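You operate a simulated robot arm through the tools that you are given. There is no shell and no other tool.

You run a simulated robot arm. Do the job below in one go: nothing can be reset, and whatever is moved stays where it is left.

JOB
Clip on the card for the black drive's fault and disable the drive.
Fine: the old card goes on the pale green mat; shut the clip on the new one; the drive's grey switch off.
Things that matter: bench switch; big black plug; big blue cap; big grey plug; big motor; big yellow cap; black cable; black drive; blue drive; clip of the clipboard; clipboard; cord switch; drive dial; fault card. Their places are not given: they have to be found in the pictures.

Only the result counts: the job must be done as asked and must still hold three seconds after the hand-in. Knocking over, shifting, dropping, spilling or breaking anything else fails it.

ROBOT AND FRAMES
A 6-joint arm with a fingered hand, fixed in place. Base frame: the origin is on the floor under the middle of its stand, x ahead of it, y to its left, z up; the work surface is at about z = 750. Units: mm, rad, N and s.
With the tool pointing down near the work surface it reaches from about 300 to 700 mm from the base axis. Its first joint turns from -2.897 to 2.897 rad. Payload 4 kg.
Tool frame: the origin (TCP) lies between the finger pads and is the grasp point; the fingertips stand 22 mm ahead of it; z points along the fingers, y is the line along which they close. The gripper opens to 112 mm; its body begins 60 mm behind the TCP. The gripper is a hand of 4 fingers: y runs from the thumb to the fingers, the wrist lies at [0, 0, -218] in the tool frame.
Orientation is that of the tool frame in the base frame, as [roll, pitch, yaw] about the fixed x, y, z axes, in that order (R = Rz(yaw) Ry(pitch) Rx(roll)). With the fingers straight down and closing along the base's y, the tool's x points along the base's -x, its y along +y and its z along -z.

CONTROLS
- The arm moves only by the tool send_rows. Its argument "targets" is text: rows parted by semicolons, each of 6 numbers parted by spaces: the shift along the base's x, y, z in units of 300 mm (1.0 is 300 mm), then the turn, a rotation vector about the base's x, y, z in units of 90 degrees (1.0 is 90 degrees). In form: dx dy dz rx ry rz; .... A call has 1 to 20 rows; each row is the pose to reach, as a shift and turn from the pose commanded when the call began. A call with a number of a shift or a turn outside -1 to 1 is refused whole. A row lasts 0.2 s, in which the tool goes at most 50 mm and 0.15 rad; a call with a longer step from one row to the next is refused whole. A pose out of reach is approached as far as the arm can. The call stops where the force on the tool passes 40 N (or 10 N more than at its start, if that is more) or the arm is blocked; 0.2 s more then pass. In this call time passes only in rows, and 0.2 s behind the last. The reply holds the time, the measured pose of the TCP, the force on the tool along the base axes, the opening and the grip force, in the units named above and with some noise, with the torque about the TCP (base axes, N m) and any sound that the robot's microphone picked up.
- Cameras (640 x 400 px; columns grow to the right, rows downward): "scene" is fixed at [220.8, -649.9, 1473.9]; the picture's right is [0.78, -0.62, 0.00], its down [-0.39, -0.50, -0.77] and it looks along [0.48, 0.61, -0.63] (base axes); focal length 278 px, centre (320, 200). "wrist" rides on the gripper at [69, 4, -83] in the tool frame; the picture's right is [-0.06, 1.00, 0.00], its down [-0.77, -0.05, -0.64] and it looks along [-0.64, -0.04, 0.77] (tool axes); focal length 243 px, centre (320, 200).
- grab_frame(camera): a new picture of that camera. The clock stands still meanwhile.
- curl_fingers(finger1, finger2, finger3, thumb_bend): sets how far each is bent, from 0 (flat) to 1 (curled in); at 0.3 the hand is open as for a grip, at 0.7 the pads meet at the TCP. One left out holds its place. A second passes; each finger stops where it meets its share of the squeeze, and holds until it gets a number again. It is the only way to open and close the hand. It gives what a move gives, with no picture; readings hold the bend of each and the force on the fingers (four entries, about 0 where the hand has none), thumb and palm.
- measure_at(camera, pixels): for up to 12 pixels [column, row] of the newest picture of that camera ("zoom" is the newest enlarged one), the place [x, y, z] in the base frame of the surface seen there, good to about 2 mm. The clock stands still meanwhile.
- close_up(camera, box): a new picture of the part [left, top, right, bottom] of that camera's present view, enlarged. The clock stands still meanwhile.
- sign_off(): hands the job in; it is judged then, once.

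Unless the task says otherwise, let go and move clear before handing in.

The tools are called as a command line: name --argument value ..., lists and objects as JSON in quotes. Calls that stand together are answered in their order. send_rows: Moves the arm, as the interface text tells. Its arguments: {"type":"object","properties":{"targets":{"type":"string"}},"required":["targets"]} The other tools are called the same way: curl_fingers (finger1, finger2, finger3, thumb_bend) moves the fingers one by one; grab_frame (camera) takes a picture; measure_at (camera, pixels) gives the place of the surface under pixels of a picture; close_up (camera, box) takes an enlarged picture of a part of a camera's view; sign_off () hands the job in.

At the start:

```text
time: 0.0
tool_pos: [425.8, -14.9, 1198.8]
tool_rot: [3.141, 0.0, 3.14]
contact_force: [-0.2, -0.4, -0.1]
torque: [-0.03, 0.01, 0.0]
grip_width: 111.9
gripper_force: 0.1
shape: jaw
bend: [0.3, 0.3, 0.3, 0.3]
finger forces: [0.0, 0.0, 0.0, 0.0, 0.1, 0.0]
```

scene: 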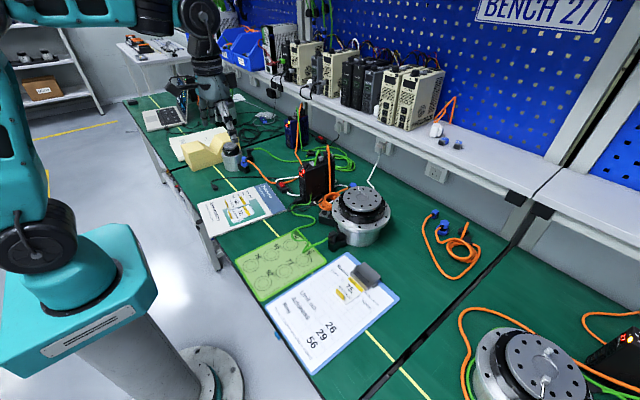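
wrist: 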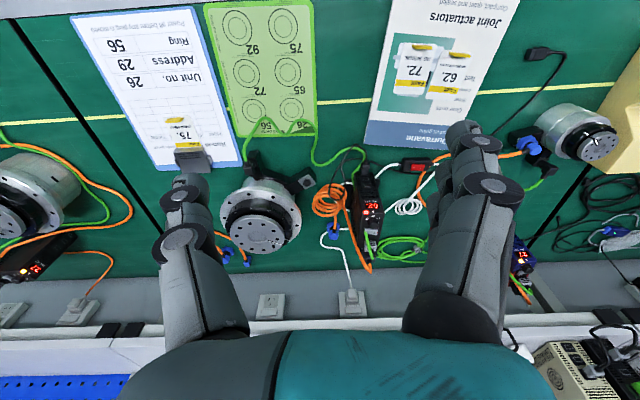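

The scene shows a clipboard around (335,300), a pale green mat around (280,265), a black drive near (318,180), and a leaflet with cards at (240,205). I'll take enlarged views to read these.

close_up --camera "scene" --box '[260, 240, 400, 380]'

close_up --camera "scene" --box '[240, 130, 400, 250]'

close_up --camera "wrist" --box '[300, 130, 460, 280]'

close_up --camera "wrist" --box '[70, 0, 330, 180]'

close_up --camera "wrist" --box '[360, 0, 530, 150]'

```text
2.86 times, centred on (330, 310) of scene
```

zoom: 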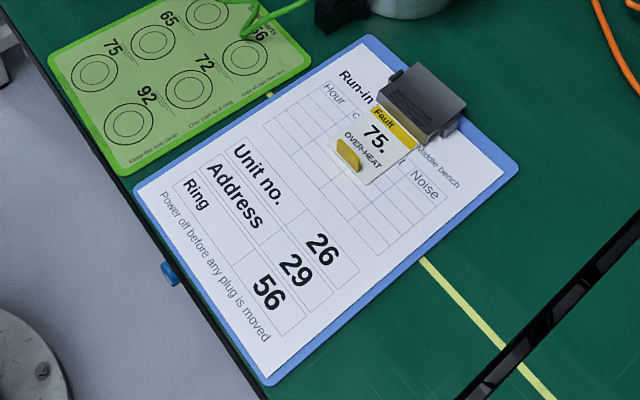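

```text
3.33 times, centred on (320, 190) of scene
```

zoom: 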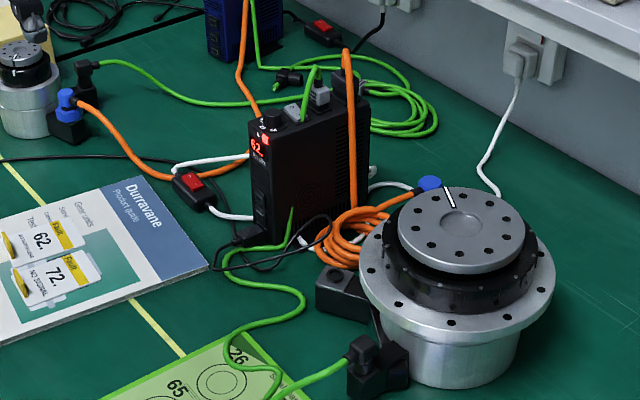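

```text
2.67 times, centred on (380, 205) of wrist
```

zoom: 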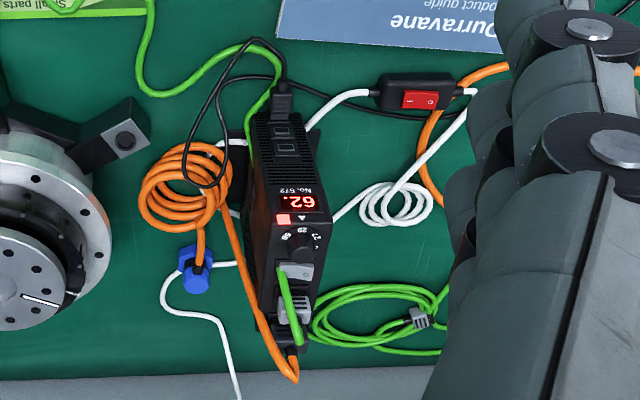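

```text
2.22 times, centred on (200, 90) of wrist
```

zoom: 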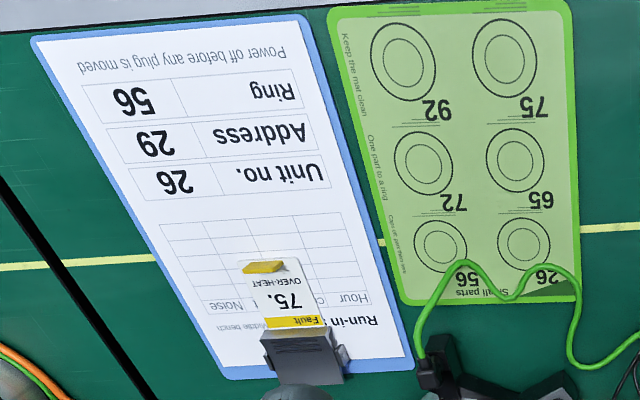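

```text
2.67 times, centred on (445, 75) of wrist
```

zoom: 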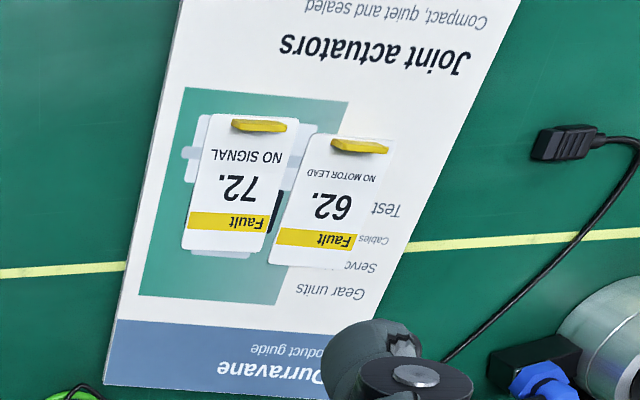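

The black drive's display seems to show "62." (zoom about (258,145)), and the loose cards read 72 NO SIGNAL and 62 NO MOTOR LEAD, while the clipboard holds 75. I'll zoom harder to confirm the display and find the grey switch.

close_up --camera "scene" --box '[296, 145, 344, 193]'

close_up --camera "wrist" --box '[350, 155, 400, 265]'

close_up --camera "wrist" --box '[360, 195, 386, 225]'

close_up --camera "scene" --box '[210, 180, 290, 230]'

close_up --camera "wrist" --box '[150, 100, 250, 180]'

```text
8.33 times, centred on (320, 169) of scene
```

zoom: 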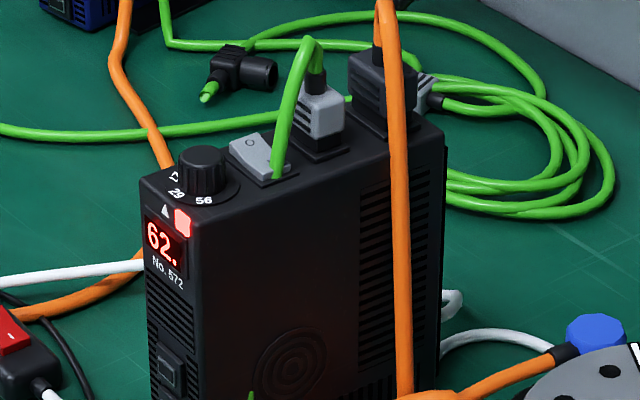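

```text
3.64 times, centred on (375, 210) of wrist
```

zoom: 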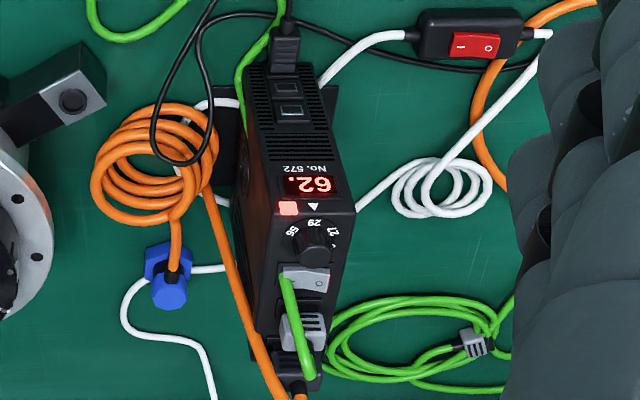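

```text
13.33 times, centred on (373, 210) of wrist
```

zoom: 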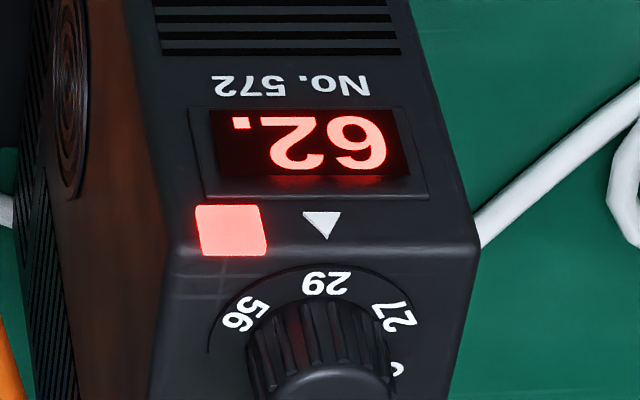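

```text
8.00 times, centred on (250, 205) of scene
```

zoom: 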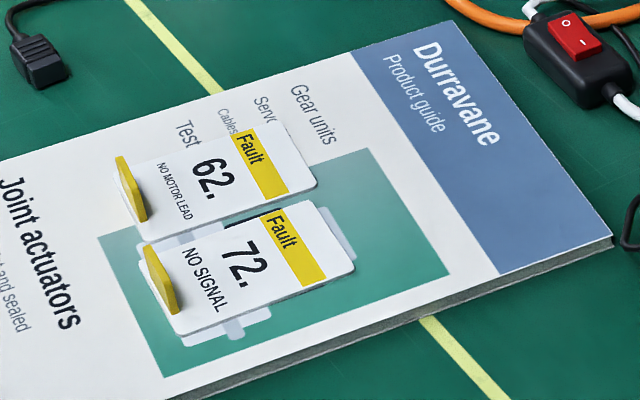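

```text
5.00 times, centred on (200, 140) of wrist
```

zoom: 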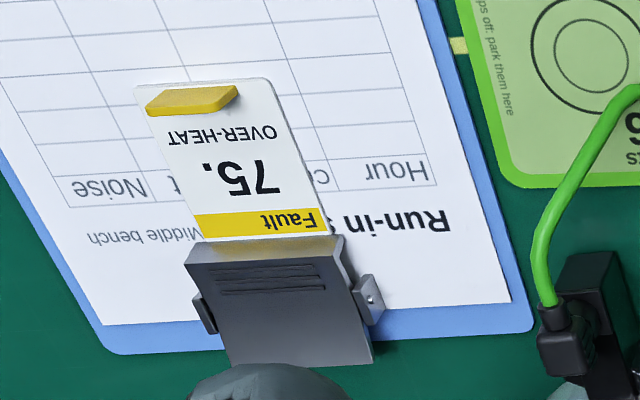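

The display clearly reads "62." on drive No. 572, so the card wanted is 62 NO MOTOR LEAD; the grey rocker sits on top of the drive behind the dial. Now I measure key points in both views.

grab_frame --camera "wrist"

measure_at --camera "wrist" --pixels '[[175, 120], [187, 148], [192, 160], [175, 160], [208, 158], [158, 165], [240, 165], [70, 15], [190, 5], [210, 10], [310, 5], [315, 130]]'

measure_at --camera "wrist" --pixels '[[423, 47], [458, 55], [407, 85], [447, 90], [413, 65], [453, 72], [437, 168], [373, 204], [375, 222], [376, 230], [375, 243], [415, 168]]'

grab_frame --camera "scene"

measure_at --camera "scene" --pixels '[[314, 163], [316, 165], [319, 166], [311, 165], [302, 173], [320, 157], [324, 153], [350, 160], [336, 277], [365, 272], [352, 263], [376, 280]]'

```text
taken
```

wrist: 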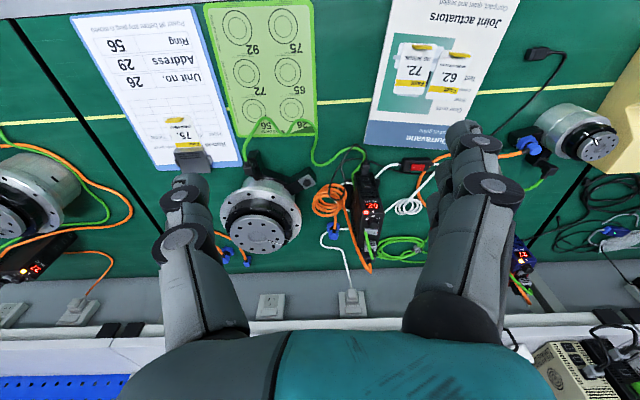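

```text
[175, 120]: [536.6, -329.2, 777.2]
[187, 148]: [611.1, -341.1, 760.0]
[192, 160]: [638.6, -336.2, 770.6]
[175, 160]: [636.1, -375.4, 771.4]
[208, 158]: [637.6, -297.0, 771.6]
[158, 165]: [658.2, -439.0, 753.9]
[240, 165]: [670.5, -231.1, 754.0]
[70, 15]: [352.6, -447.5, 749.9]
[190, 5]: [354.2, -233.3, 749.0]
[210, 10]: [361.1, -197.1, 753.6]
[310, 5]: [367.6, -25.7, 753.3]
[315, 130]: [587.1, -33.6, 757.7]
```

```text
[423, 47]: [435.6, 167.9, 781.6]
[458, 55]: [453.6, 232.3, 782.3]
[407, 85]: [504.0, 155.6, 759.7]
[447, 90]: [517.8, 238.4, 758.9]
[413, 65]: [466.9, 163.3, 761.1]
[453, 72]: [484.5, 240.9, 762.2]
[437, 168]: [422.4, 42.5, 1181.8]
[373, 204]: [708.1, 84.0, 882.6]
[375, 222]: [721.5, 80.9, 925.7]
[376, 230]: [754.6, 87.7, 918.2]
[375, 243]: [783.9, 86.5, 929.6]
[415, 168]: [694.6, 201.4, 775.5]
```

```text
taken
```

scene: 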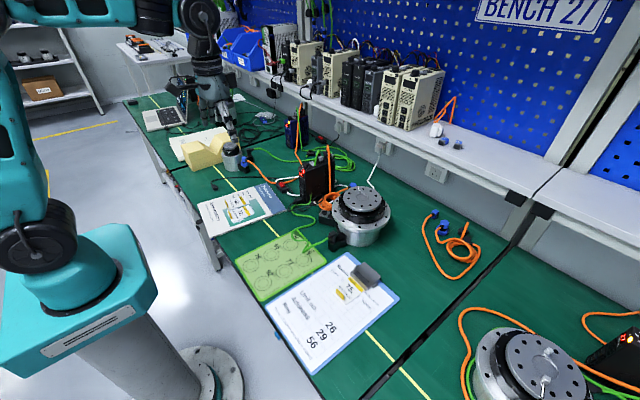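

```text
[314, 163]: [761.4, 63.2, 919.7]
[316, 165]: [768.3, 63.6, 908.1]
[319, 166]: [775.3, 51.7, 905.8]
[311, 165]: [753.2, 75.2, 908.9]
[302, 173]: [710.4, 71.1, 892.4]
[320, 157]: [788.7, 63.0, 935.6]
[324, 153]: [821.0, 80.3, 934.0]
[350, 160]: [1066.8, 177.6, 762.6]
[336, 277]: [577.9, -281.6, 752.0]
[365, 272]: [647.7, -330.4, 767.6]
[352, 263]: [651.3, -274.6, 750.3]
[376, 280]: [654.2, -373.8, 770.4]
```

Measurements put the clip near (640,-335,770), card 75's yellow tab at (537,-329,777), card 62's tab at (454,232,782), and the drive top at z≈910 near (755,85). I'll move the wrist camera above the clipboard to study the clip.

send_rows --targets "0.0583 -0.1208 -0.0625 0 0 0; 0.1167 -0.2417 -0.125 0 0 0; 0.175 -0.3625 -0.1875 0 0 0; 0.2333 -0.4833 -0.25 0 0 0; 0.2917 -0.6042 -0.3125 0 0 0; 0.35 -0.725 -0.375 0 0 0; 0.4083 -0.8458 -0.4375 0 0 0; 0.4667 -0.9667 -0.5 0 0 0"

grab_frame --camera "wrist"

grab_frame --camera "scene"

```text
time: 1.8
tool_pos: [566.3, -303.9, 1047.5]
tool_rot: [3.141, 0.0, 3.14]
contact_force: [-0.4, 0.8, 0.5]
torque: [-0.02, 0.0, -0.01]
grip_width: 112.0
gripper_force: 0.0
shape: jaw
bend: [0.3, 0.3, 0.3, 0.3]
finger forces: [0.1, 0.0, 0.1, 0.0, 0.1, 0.1]
```

```text
taken
```

wrist: 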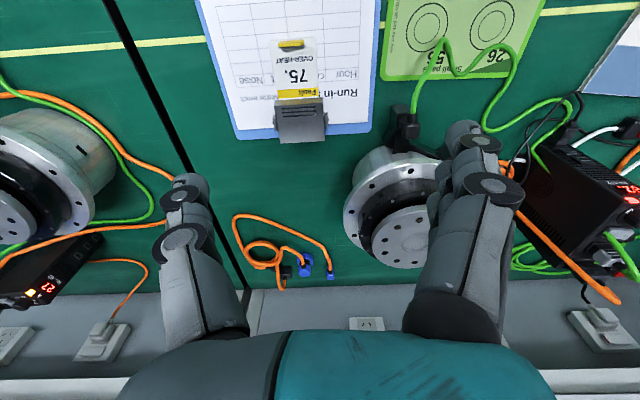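

```text
taken
```

scene: 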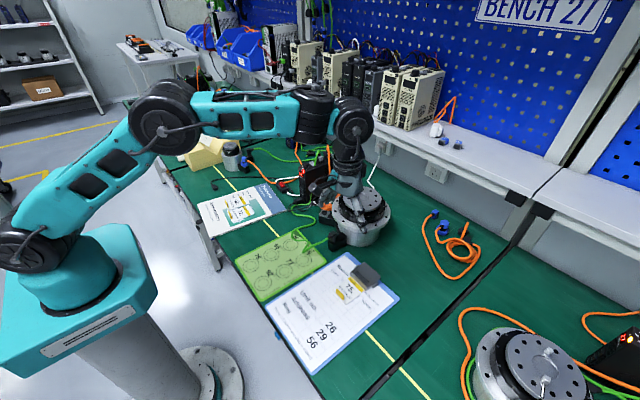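

The clip is now at about (300,120) in the wrist view, and the drive's display is at (630,188). I'll zoom on both, to check that the display hasn't changed.

close_up --camera "wrist" --box '[255, 25, 355, 150]'

close_up --camera "wrist" --box '[580, 160, 640, 210]'

close_up --camera "scene" --box '[330, 255, 390, 305]'

close_up --camera "scene" --box '[296, 145, 344, 193]'

```text
3.20 times, centred on (305, 88) of wrist
```

zoom: 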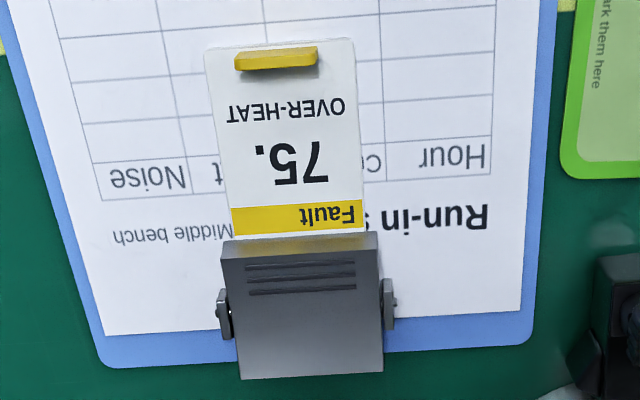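

```text
8.00 times, centred on (610, 185) of wrist
```

zoom: 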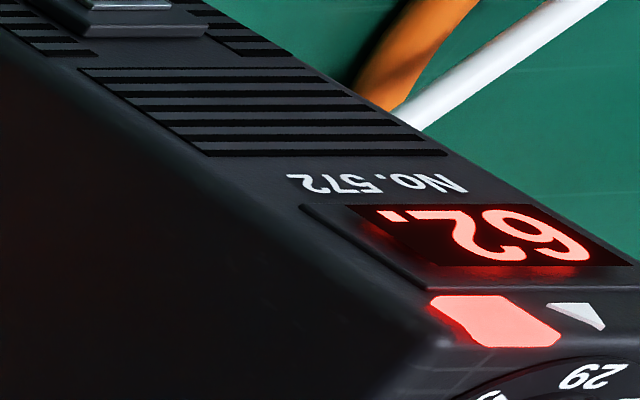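

```text
8.00 times, centred on (360, 280) of scene
```

zoom: 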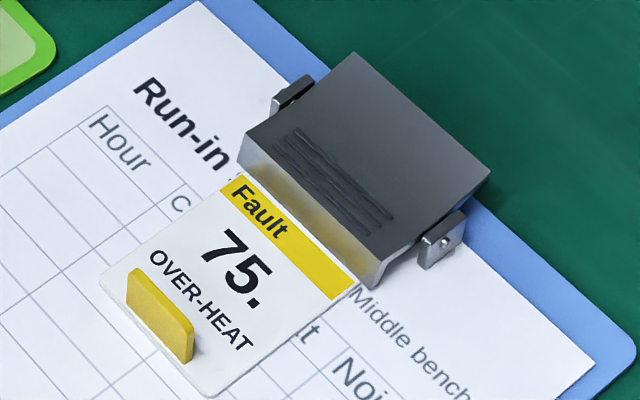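

```text
8.33 times, centred on (320, 169) of scene
```

zoom: 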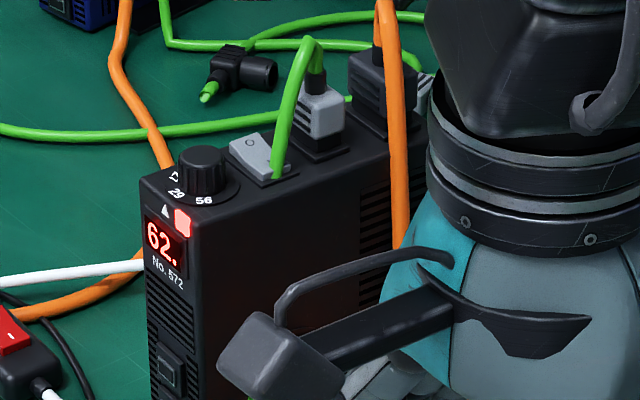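

The clip is a plate pivoted between two small brackets, its front lip on the card and its tail pointing to +x. I'll measure the plate's front, hinge and tail to learn its tilt.

close_up --camera "wrist" --box '[255, 25, 355, 150]'

measure_at --camera "zoom" --pixels '[[300, 236], [300, 246], [300, 255], [300, 310], [308, 365], [308, 374], [226, 260], [376, 255], [245, 370], [378, 365], [222, 315], [389, 305]]'

measure_at --camera "zoom" --pixels '[[276, 53], [240, 58], [315, 50], [276, 66], [212, 60], [350, 50], [235, 230], [360, 225], [290, 165], [308, 388], [100, 355], [530, 330]]'

```text
3.20 times, centred on (305, 88) of wrist
```

zoom: 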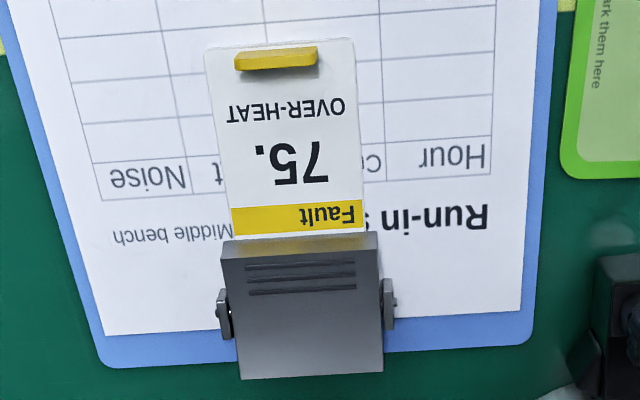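

```text
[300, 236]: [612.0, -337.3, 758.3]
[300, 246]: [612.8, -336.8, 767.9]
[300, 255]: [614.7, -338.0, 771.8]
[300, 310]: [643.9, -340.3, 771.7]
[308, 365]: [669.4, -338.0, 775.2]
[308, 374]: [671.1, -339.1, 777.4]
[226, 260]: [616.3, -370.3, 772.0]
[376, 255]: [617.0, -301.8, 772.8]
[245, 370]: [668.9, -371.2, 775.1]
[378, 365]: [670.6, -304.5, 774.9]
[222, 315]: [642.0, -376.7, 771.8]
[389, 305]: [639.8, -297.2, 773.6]
```

```text
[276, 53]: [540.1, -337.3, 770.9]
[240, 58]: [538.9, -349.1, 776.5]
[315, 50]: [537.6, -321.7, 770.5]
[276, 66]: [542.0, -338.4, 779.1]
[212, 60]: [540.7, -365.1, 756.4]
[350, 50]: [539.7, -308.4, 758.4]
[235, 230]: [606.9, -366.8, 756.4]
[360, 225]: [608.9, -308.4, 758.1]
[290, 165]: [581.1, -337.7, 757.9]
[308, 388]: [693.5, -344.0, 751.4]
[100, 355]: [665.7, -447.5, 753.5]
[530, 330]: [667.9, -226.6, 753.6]
```

The clip plate spans x 613–671, y −372…−303, pivoted near x≈641 with the tail at z≈777 free above the board edge. Before using the hand I'll look at it and try a finger shape up here, well clear of everything.

close_up --camera "scene" --box '[300, 90, 400, 220]'

curl_fingers --finger1 0.7 --finger2 0.7 --finger3 0.7 --thumb_bend 0.7

close_up --camera "scene" --box '[300, 90, 400, 220]'

grab_frame --camera "wrist"

```text
3.08 times, centred on (350, 155) of scene
```

zoom: 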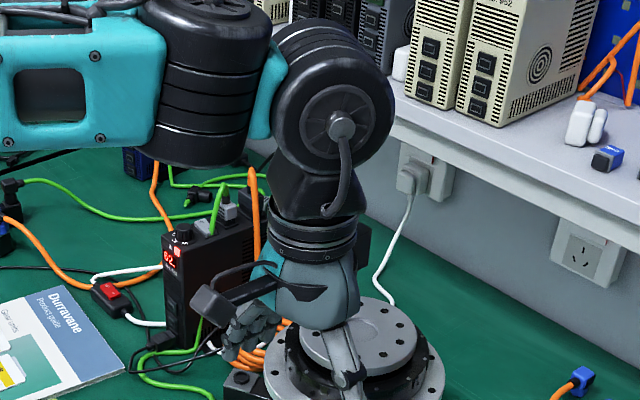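

```text
time: 2.8
tool_pos: [566.8, -303.2, 1047.5]
tool_rot: [-3.141, 0.0, 3.14]
contact_force: [-0.3, 0.3, -0.1]
torque: [0.04, 0.01, -0.01]
grip_width: 9.7
gripper_force: 0.1
shape: fingers
bend: [0.7, 0.7, 0.7, 0.7]
finger forces: [0.0, 0.1, 0.0, 0.0, 0.0, 0.0]
```

```text
3.08 times, centred on (350, 155) of scene
```

zoom: 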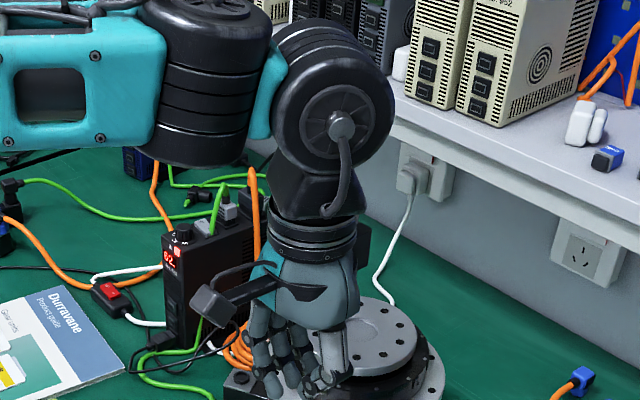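

```text
taken
```

wrist: 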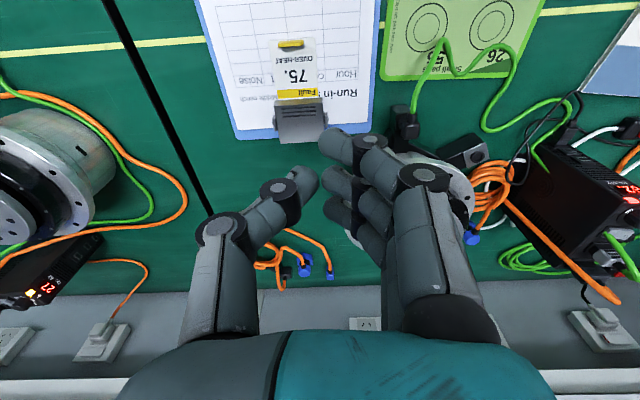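

With bend 0.7 the thumb tip shows at (305,180) and three fingertips at (335,140), (337,180), (335,212). I'll measure where these tips are to know the hand's geometry.

measure_at --camera "wrist" --pixels '[[305, 180], [315, 172], [280, 187], [330, 140], [335, 150], [372, 143], [332, 180], [332, 210], [216, 228], [424, 175], [355, 190], [370, 210]]'

curl_fingers --finger1 0.0 --finger2 1.0 --finger3 1.0 --thumb_bend 1.0

grab_frame --camera "wrist"

close_up --camera "scene" --box '[300, 90, 400, 220]'

```text
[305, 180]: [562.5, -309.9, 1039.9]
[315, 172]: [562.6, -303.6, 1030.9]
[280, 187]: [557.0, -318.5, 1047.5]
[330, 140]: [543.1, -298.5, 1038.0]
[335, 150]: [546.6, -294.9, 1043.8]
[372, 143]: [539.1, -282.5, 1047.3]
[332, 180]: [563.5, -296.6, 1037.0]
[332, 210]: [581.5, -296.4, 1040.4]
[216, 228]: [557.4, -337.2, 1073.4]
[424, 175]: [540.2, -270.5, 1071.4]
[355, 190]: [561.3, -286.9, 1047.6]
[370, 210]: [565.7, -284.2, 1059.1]
```

```text
time: 3.8
tool_pos: [567.3, -303.6, 1047.4]
tool_rot: [-3.141, 0.0, 3.141]
contact_force: [0.4, 0.4, 0.4]
torque: [-0.02, -0.02, 0.02]
grip_width: 57.1
gripper_force: 0.0
shape: fingers
bend: [0.0, 0.94, 1.0, 1.0]
finger forces: [0.1, 0.0, 0.0, 0.0, 0.0, 0.1]
```

```text
taken
```

wrist: 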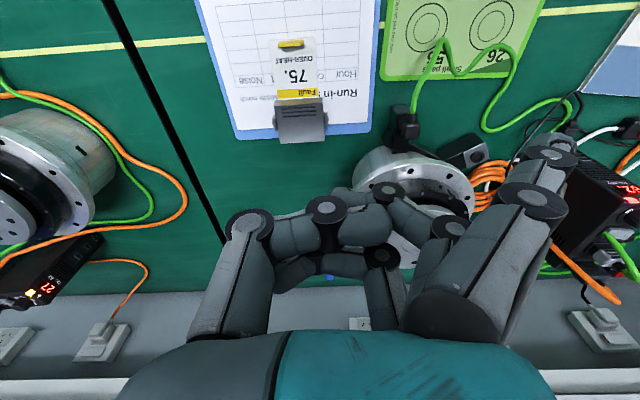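

```text
3.08 times, centred on (350, 155) of scene
```

zoom: 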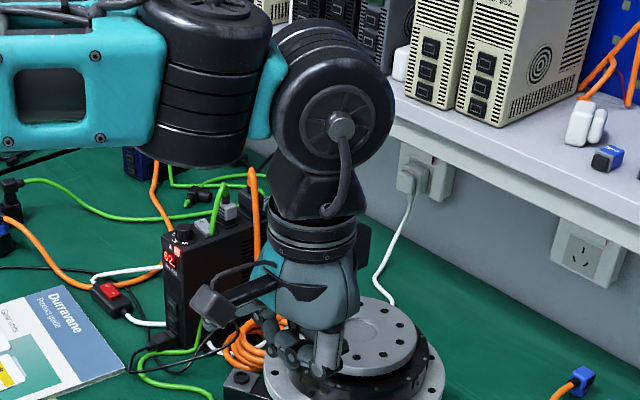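

finger1 is the one nearest the wrist camera (tool +x), fingers spaced about 22 mm. To press the clip's tail I want straight fingers with the thumb tucked away, so I'll try fingers 0.3 and thumb 1.0 and measure the tips.

curl_fingers --finger1 0.3 --finger2 0.3 --finger3 0.3 --thumb_bend 1.0

grab_frame --camera "wrist"

measure_at --camera "wrist" --pixels '[[463, 125], [466, 135], [470, 128], [476, 143], [455, 150], [452, 165], [490, 187], [300, 210], [320, 210], [340, 215], [250, 225], [455, 180]]'

close_up --camera "scene" --box '[320, 150, 380, 220]'

```text
time: 4.8
tool_pos: [567.6, -302.3, 1047.6]
tool_rot: [-3.141, 0.0, 3.141]
contact_force: [0.6, 0.1, -0.3]
torque: [0.0, 0.01, -0.01]
grip_width: 41.5
gripper_force: 0.0
shape: fingers
bend: [0.3, 0.3, 0.3, 1.0]
finger forces: [0.1, 0.0, 0.0, 0.1, 0.0, 0.0]
```

```text
taken
```

wrist: 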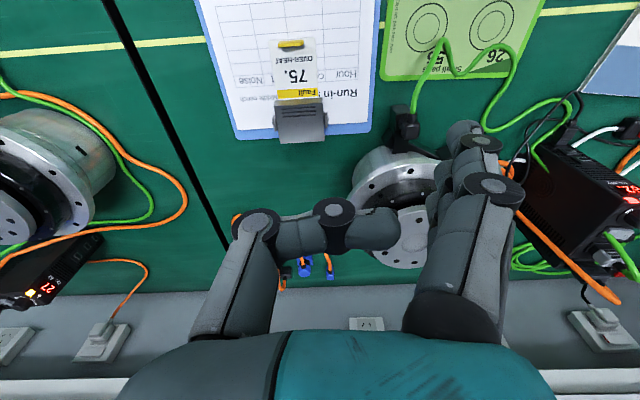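

```text
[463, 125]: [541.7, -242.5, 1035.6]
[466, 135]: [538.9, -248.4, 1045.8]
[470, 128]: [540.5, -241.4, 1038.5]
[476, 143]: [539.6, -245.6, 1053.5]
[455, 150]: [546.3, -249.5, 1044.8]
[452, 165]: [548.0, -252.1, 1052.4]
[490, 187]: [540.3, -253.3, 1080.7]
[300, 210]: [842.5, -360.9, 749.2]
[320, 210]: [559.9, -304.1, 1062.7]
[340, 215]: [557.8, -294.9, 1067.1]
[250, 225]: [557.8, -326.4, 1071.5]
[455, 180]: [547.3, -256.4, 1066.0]
```

```text
5.71 times, centred on (350, 185) of scene
```

zoom: 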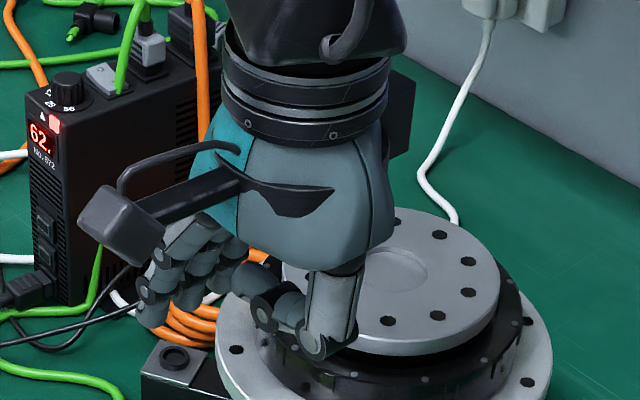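

At 0.3 the straight fingertips sit about 58 mm toward tool +y and ~20 mm ahead of the TCP, with the thumb tucked ~28 mm higher — good for pressing. I'll measure the motor and the plug around (400,150) for clearance before turning the hand.

measure_at --camera "wrist" --pixels '[[360, 170], [348, 200], [400, 215], [375, 160], [395, 150], [400, 125], [410, 120], [370, 235], [340, 180], [355, 225], [402, 108], [445, 40]]'

grab_frame --camera "scene"

measure_at --camera "scene" --pixels '[[355, 205], [378, 200], [385, 212], [360, 225], [335, 215], [338, 240], [345, 237], [335, 235], [360, 240], [388, 225], [329, 245], [372, 190]]'

```text
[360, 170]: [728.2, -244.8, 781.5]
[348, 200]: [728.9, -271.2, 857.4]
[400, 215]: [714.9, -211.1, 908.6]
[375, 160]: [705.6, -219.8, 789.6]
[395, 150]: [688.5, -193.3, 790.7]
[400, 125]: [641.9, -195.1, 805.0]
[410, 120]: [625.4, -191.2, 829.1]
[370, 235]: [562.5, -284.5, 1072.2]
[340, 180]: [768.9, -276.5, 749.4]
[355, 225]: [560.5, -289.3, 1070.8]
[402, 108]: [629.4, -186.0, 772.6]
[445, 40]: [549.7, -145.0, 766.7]
```

```text
taken
```

scene: 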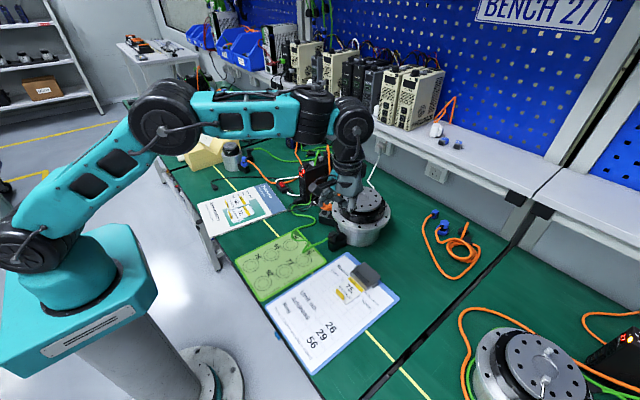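

```text
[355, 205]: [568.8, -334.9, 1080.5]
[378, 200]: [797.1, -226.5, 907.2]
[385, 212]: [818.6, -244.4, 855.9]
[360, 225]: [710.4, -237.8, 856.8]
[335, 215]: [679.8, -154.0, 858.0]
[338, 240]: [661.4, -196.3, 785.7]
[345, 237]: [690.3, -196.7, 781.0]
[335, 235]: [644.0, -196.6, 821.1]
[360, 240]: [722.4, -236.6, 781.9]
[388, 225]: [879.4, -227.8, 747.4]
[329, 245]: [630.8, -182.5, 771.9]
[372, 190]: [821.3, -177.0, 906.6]
```

The motor's nearest rim is at (729,−271,857) and the black plug tops at (630,−191,829), leaving room. I'll turn the hand −90° about z so the fingers lie on the +x side and come down to about z=900 above the clip.

send_rows --targets "0.0108 -0.0097 -0.0408 0 0 -0.0833; 0.0217 -0.0194 -0.0817 0 0 -0.1667; 0.0325 -0.0292 -0.1225 0 0 -0.25; 0.0433 -0.0389 -0.1633 0 0 -0.3333; 0.0542 -0.0486 -0.2042 0 0 -0.4167; 0.065 -0.0583 -0.245 0 0 -0.5; 0.0758 -0.0681 -0.2858 0 0 -0.5833; 0.0867 -0.0778 -0.3267 0 0 -0.6667; 0.0975 -0.0875 -0.3675 0 0 -0.75; 0.1083 -0.0972 -0.4083 0 0 -0.8333; 0.1192 -0.1069 -0.4492 0 0 -0.9167; 0.13 -0.1167 -0.49 0 0 -1"

grab_frame --camera "wrist"

grab_frame --camera "scene"

```text
time: 7.4
tool_pos: [603.6, -338.5, 899.7]
tool_rot: [-3.141, 0.002, 1.568]
contact_force: [0.7, -0.5, 0.3]
torque: [0.02, 0.01, 0.01]
grip_width: 41.3
gripper_force: 0.1
shape: fingers
bend: [0.3, 0.3, 0.3, 1.0]
finger forces: [0.0, 0.1, 0.0, 0.1, 0.1, 0.0]
```

```text
taken
```

wrist: 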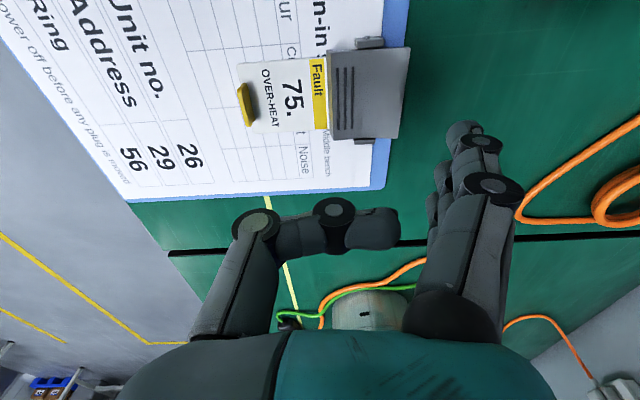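

```text
taken
```

scene: 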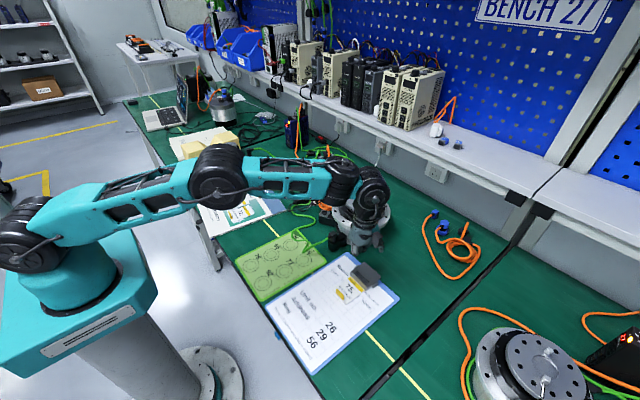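

The turn worked; fingers are now on the +x side, their tips near (462,128). I'll measure fingertips and clip in this view before lowering.

measure_at --camera "wrist" --pixels '[[463, 125], [452, 135], [445, 165], [438, 190], [432, 205], [476, 143], [372, 95], [335, 100], [405, 92], [352, 42], [360, 142], [398, 130]]'

close_up --camera "scene" --box '[320, 200, 400, 300]'

```text
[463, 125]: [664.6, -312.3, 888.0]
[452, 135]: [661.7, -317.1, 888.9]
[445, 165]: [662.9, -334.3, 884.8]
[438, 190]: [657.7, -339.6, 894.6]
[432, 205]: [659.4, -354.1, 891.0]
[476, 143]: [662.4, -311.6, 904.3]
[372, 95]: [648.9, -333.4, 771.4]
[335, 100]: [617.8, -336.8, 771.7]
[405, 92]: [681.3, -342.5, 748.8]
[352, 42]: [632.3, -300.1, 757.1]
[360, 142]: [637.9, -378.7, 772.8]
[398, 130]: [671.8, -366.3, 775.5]
```

```text
4.00 times, centred on (360, 250) of scene
```

zoom: 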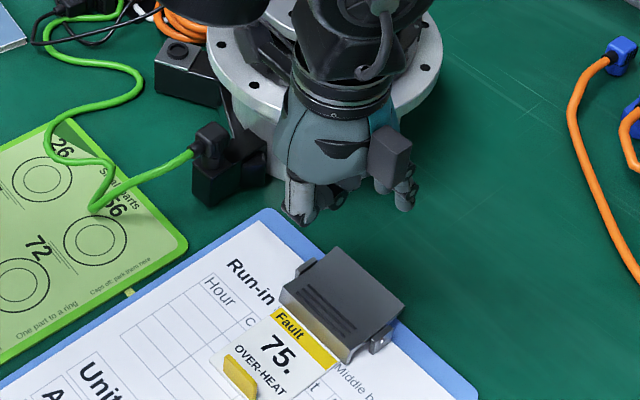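

The finger centres are near x≈667, slightly far toward the tail's end at 671, so I'll shift −6 mm in x and lower until just above then onto the tail, watching the force.

send_rows --targets "-0.01 0 -0.08 0 0 0; -0.02 0 -0.16 0 0 0; -0.02 0 -0.24 0 0 0; -0.02 0 -0.29 0 0 0; -0.02 0 -0.31 0 0 0; -0.02 0 -0.325 0 0 0; -0.02 0 -0.34 0 0 0; -0.02 0 -0.35 0 0 0; -0.02 0 -0.36 0 0 0"

grab_frame --camera "wrist"

close_up --camera "scene" --box '[320, 220, 400, 320]'

```text
time: 9.4
tool_pos: [597.0, -339.9, 793.8]
tool_rot: [-3.14, 0.0, 1.571]
contact_force: [-1.3, 0.3, 2.6]
torque: [0.01, -0.15, 0.06]
grip_width: 41.5
gripper_force: 0.8
shape: fingers
bend: [0.3, 0.3, 0.3, 1.0]
finger forces: [0.6, 0.8, 0.8, 0.0, 0.0, 0.0]
```

```text
taken
```

wrist: 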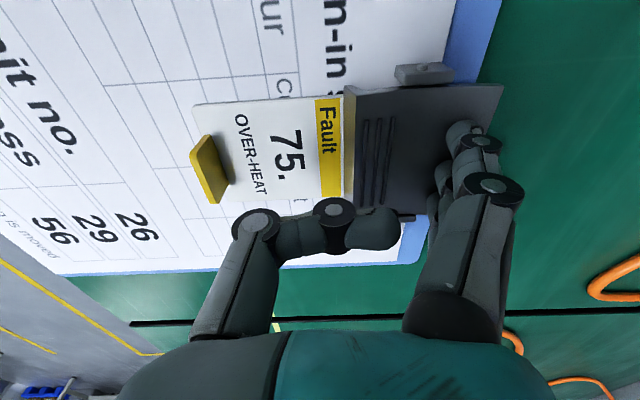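

```text
4.00 times, centred on (360, 270) of scene
```

zoom: 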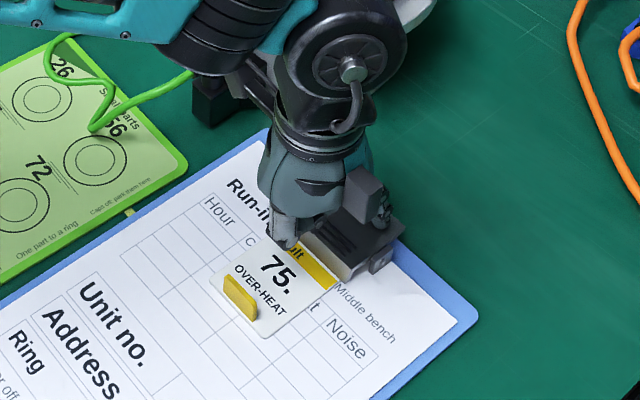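

Contact: each finger carries about 0.7 N at TCP z=793.8. I'll press further in 3 mm steps and watch force and microphone.

send_rows --targets "0 0 -0.01 0 0 0; 0 0 -0.02 0 0 0; 0 0 -0.03 0 0 0; 0 0 -0.04 0 0 0"

grab_frame --camera "wrist"

```text
time: 10.4
tool_pos: [597.8, -341.3, 784.5]
tool_rot: [3.135, 0.002, 1.571]
contact_force: [-11.3, 2.8, 36.4]
torque: [0.05, -2.09, 0.2]
grip_width: 42.3
gripper_force: 17.6
shape: fingers
bend: [0.3, 0.3, 0.3, 1.0]
finger forces: [11.3, 11.6, 11.2, 0.1, 0.0, 0.0]
```

```text
taken
```

wrist: 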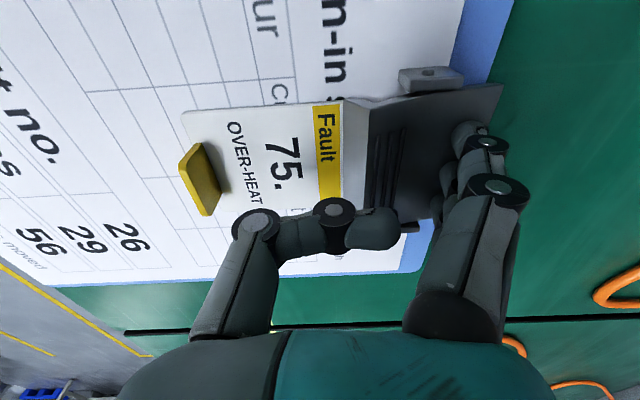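

The lip has lifted (gap visible near (352,120)) with 36 N on the tail. I'll measure the plate's tilt and look closely before deciding whether to press more.

close_up --camera "wrist" --box '[300, 50, 520, 240]'

measure_at --camera "wrist" --pixels '[[374, 130], [372, 110], [400, 130], [425, 120], [440, 110], [490, 95], [430, 77], [350, 130], [330, 130], [371, 190], [345, 105], [390, 200]]'

close_up --camera "scene" --box '[330, 240, 390, 300]'

```text
2.11 times, centred on (410, 145) of wrist
```

zoom: 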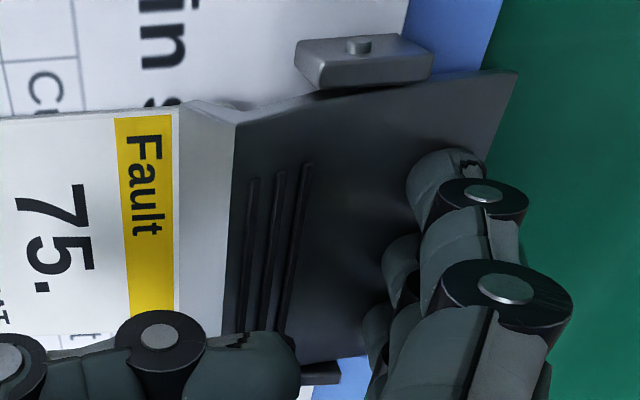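

```text
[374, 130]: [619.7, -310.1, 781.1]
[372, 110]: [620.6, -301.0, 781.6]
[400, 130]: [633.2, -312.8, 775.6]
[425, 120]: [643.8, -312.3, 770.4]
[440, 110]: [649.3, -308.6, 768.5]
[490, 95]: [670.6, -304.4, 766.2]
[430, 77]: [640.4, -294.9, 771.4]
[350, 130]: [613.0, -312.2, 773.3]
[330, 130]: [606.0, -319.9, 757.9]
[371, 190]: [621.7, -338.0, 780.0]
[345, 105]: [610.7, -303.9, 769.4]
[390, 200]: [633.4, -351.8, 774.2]
```

```text
6.67 times, centred on (360, 270) of scene
```

zoom: 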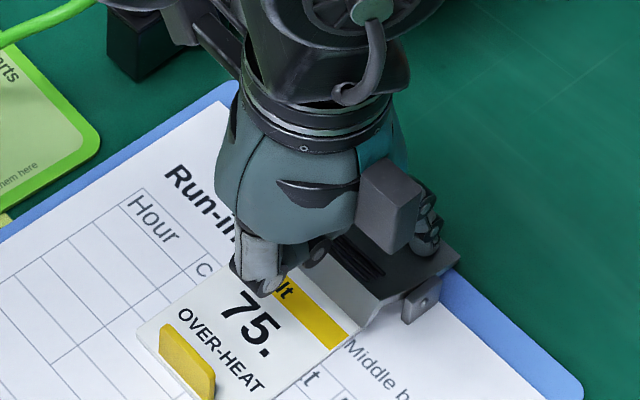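

The plate has tilted about 17° (front 781, tail 766) and the lip's edge is about 10 mm off the card. I'll lift off and see whether the clip stays open.

send_rows --targets "0 0 0.02 0 0 0; 0 0 0.04 0 0 0; 0 0 0.08 0 0 0; 0 0 0.12 0 0 0"

grab_frame --camera "wrist"

close_up --camera "scene" --box '[330, 240, 390, 300]'

```text
time: 11.4
tool_pos: [598.3, -338.2, 816.4]
tool_rot: [-3.141, 0.001, 1.571]
contact_force: [-0.7, -0.1, 0.9]
torque: [-0.03, 0.01, -0.03]
grip_width: 41.5
gripper_force: 0.0
shape: fingers
bend: [0.3, 0.3, 0.3, 1.0]
finger forces: [0.1, 0.1, 0.0, 0.0, 0.0, 0.1]
```

```text
taken
```

wrist: 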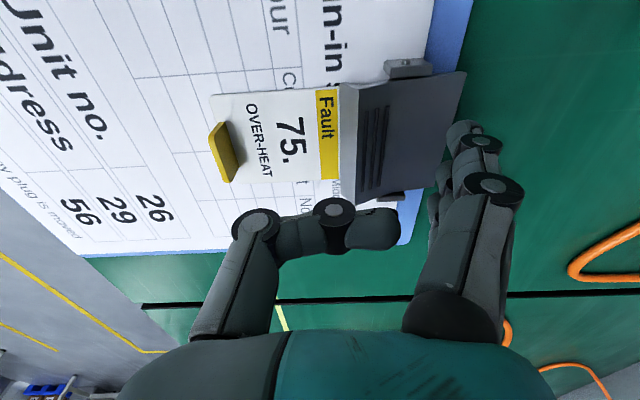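

```text
6.67 times, centred on (360, 270) of scene
```

zoom: 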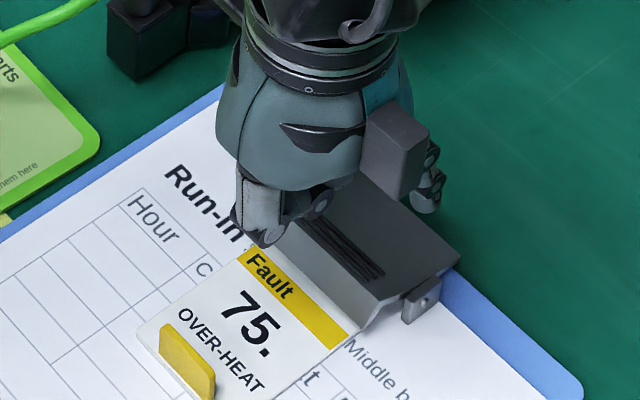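

The lip still looks raised at (345,120). I'll measure the plate front and tail to confirm it stays open.

measure_at --camera "wrist" --pixels '[[364, 120], [362, 140], [349, 120], [343, 120], [400, 110], [430, 105], [455, 90], [450, 120], [328, 120], [225, 150], [221, 155], [225, 180]]'

close_up --camera "wrist" --box '[200, 40, 480, 220]'

```text
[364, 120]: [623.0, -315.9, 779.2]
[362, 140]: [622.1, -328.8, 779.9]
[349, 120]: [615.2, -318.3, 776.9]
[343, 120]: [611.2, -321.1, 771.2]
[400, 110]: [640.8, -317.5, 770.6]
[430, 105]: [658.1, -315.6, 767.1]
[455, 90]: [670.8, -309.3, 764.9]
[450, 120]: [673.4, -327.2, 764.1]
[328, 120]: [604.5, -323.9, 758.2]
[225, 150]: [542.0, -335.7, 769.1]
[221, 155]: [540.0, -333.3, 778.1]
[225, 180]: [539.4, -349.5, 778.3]
```

```text
2.22 times, centred on (340, 130) of wrist
```

zoom: 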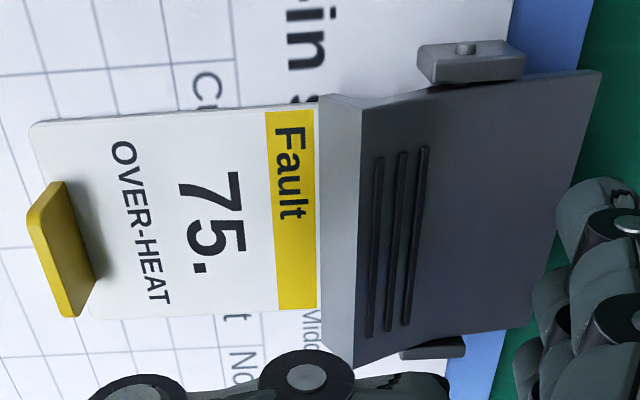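

The clip stays open: tail z≈764, lip edge ≈768, well above the card at 758. Next I'll rise, go over the yellow tab at (540,−336) and half-close the hand there before lowering.

send_rows --targets "0 0 0.1 0 0 0; -0.06 0.002 0.112 0 0 0; -0.13 0.005 0.112 0 0 0; -0.194 0.0073 0.112 0 0 0"

curl_fingers --finger1 0.5 --finger2 0.5 --finger3 0.5 --thumb_bend 0.5

grab_frame --camera "wrist"

close_up --camera "scene" --box '[310, 220, 390, 320]'

```text
time: 12.4
tool_pos: [539.6, -334.6, 850.2]
tool_rot: [3.141, 0.0, 1.571]
contact_force: [0.2, -0.3, -0.3]
torque: [0.03, 0.01, 0.03]
grip_width: 41.5
gripper_force: 0.0
shape: fingers
bend: [0.3, 0.3, 0.3, 1.0]
finger forces: [0.1, 0.0, 0.0, 0.0, 0.0, 0.0]
```

```text
time: 13.4
tool_pos: [538.7, -335.6, 851.3]
tool_rot: [-3.141, 0.001, 1.571]
contact_force: [-0.3, -0.2, 0.5]
torque: [0.0, 0.01, 0.02]
grip_width: 57.3
gripper_force: 0.2
shape: fingers
bend: [0.5, 0.5, 0.5, 0.5]
finger forces: [0.0, 0.1, 0.0, 0.1, 0.0, 0.0]
```

```text
taken
```

wrist: 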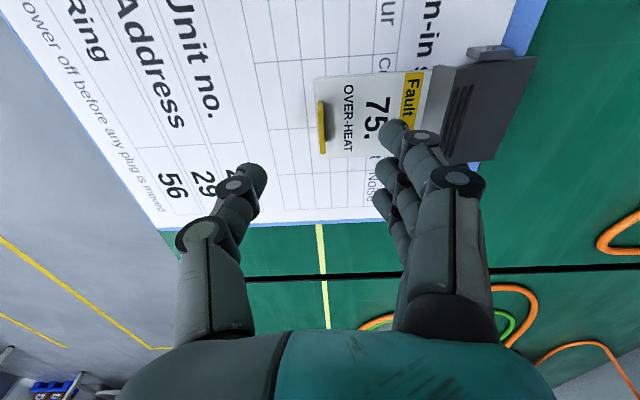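

```text
4.00 times, centred on (350, 270) of scene
```

zoom: 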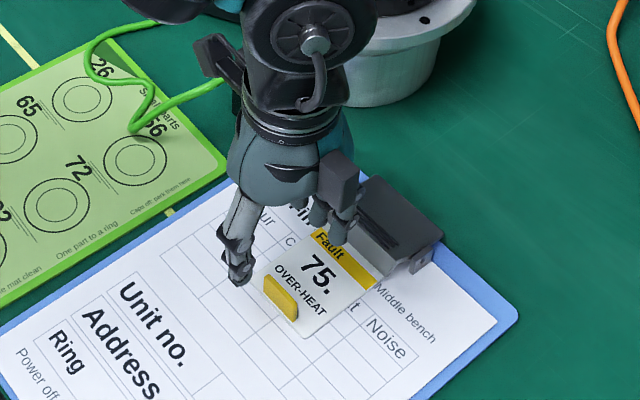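

The tab now shows at (321,128) between the digits. I'll measure it precisely in an enlarged view, plus the digits' tips.

close_up --camera "wrist" --box '[290, 50, 450, 180]'

measure_at --camera "zoom" --pixels '[[124, 210], [128, 250], [134, 300], [138, 390], [137, 407], [150, 300], [100, 120], [120, 420], [480, 90], [400, 300], [378, 420], [540, 70]]'

measure_at --camera "wrist" --pixels '[[256, 172], [248, 175], [255, 185], [385, 130], [392, 125], [380, 170], [376, 200], [424, 137], [232, 188]]'

```text
3.08 times, centred on (370, 115) of wrist
```

zoom: 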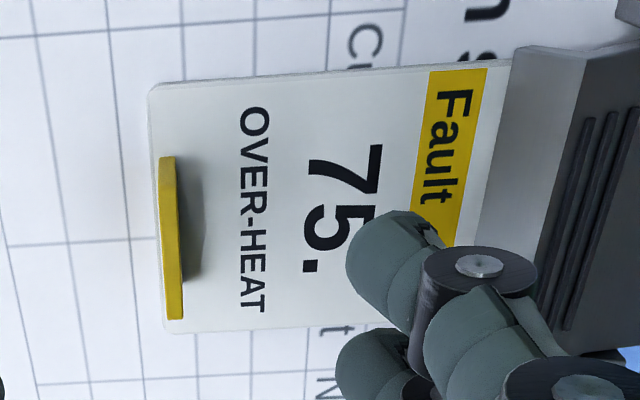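

```text
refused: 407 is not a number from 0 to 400
```

```text
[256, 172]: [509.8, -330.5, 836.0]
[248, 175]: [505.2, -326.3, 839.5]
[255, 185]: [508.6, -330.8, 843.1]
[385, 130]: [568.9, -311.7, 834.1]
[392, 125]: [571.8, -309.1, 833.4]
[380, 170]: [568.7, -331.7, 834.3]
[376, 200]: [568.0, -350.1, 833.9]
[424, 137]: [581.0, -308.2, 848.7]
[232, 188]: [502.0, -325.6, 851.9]
```

measure_at --camera "zoom" --pixels '[[165, 165], [168, 200], [172, 260], [175, 300], [176, 315], [182, 220], [152, 110], [165, 328], [480, 150], [510, 100], [560, 90], [200, 95]]'

```text
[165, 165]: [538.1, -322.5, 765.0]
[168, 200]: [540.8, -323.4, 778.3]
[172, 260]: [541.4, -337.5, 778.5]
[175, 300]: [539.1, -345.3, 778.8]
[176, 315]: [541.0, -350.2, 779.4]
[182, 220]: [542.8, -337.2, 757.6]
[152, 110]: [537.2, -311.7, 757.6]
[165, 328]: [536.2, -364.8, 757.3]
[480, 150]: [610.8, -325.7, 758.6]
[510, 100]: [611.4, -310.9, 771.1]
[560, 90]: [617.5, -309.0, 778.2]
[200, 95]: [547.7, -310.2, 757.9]
```

The tab is at (540.5,−336.5) with top z≈779, about 4 mm thick, and the hand is centred on it. I'll lower to TCP z≈786 so the tips overlap the tab by ~15 mm.

send_rows --targets "0.003 -0.003 -0.05 0 0 0; 0.005 -0.004 -0.1 0 0 0; 0.005 -0.004 -0.15 0 0 0; 0.005 -0.004 -0.18 0 0 0; 0.005 -0.004 -0.2 0 0 0; 0.005 -0.004 -0.215 0 0 0"

grab_frame --camera "wrist"

close_up --camera "scene" --box '[310, 240, 370, 320]'

```text
time: 14.8
tool_pos: [541.5, -337.6, 786.1]
tool_rot: [3.141, 0.0, 1.572]
contact_force: [-0.6, 1.0, -0.2]
torque: [0.01, -0.02, 0.01]
grip_width: 57.5
gripper_force: 0.1
shape: fingers
bend: [0.5, 0.5, 0.5, 0.5]
finger forces: [0.0, 0.0, 0.0, 0.0, 0.0, 0.1]
```

```text
taken
```

wrist: 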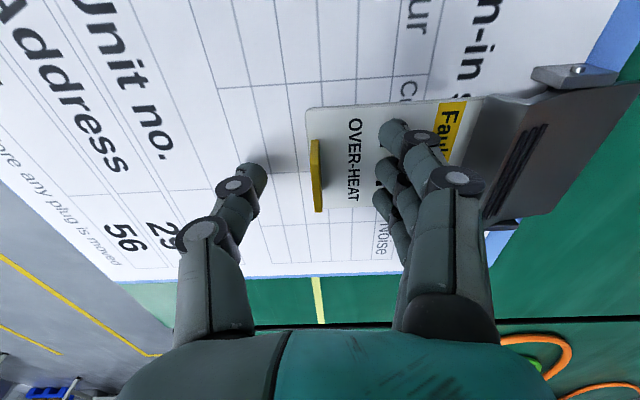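

```text
5.00 times, centred on (340, 280) of scene
```

zoom: 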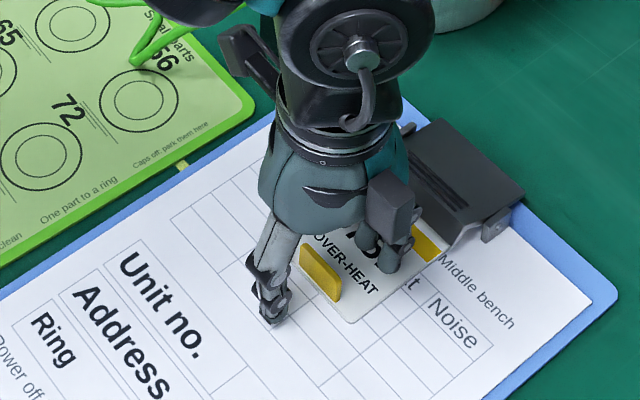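

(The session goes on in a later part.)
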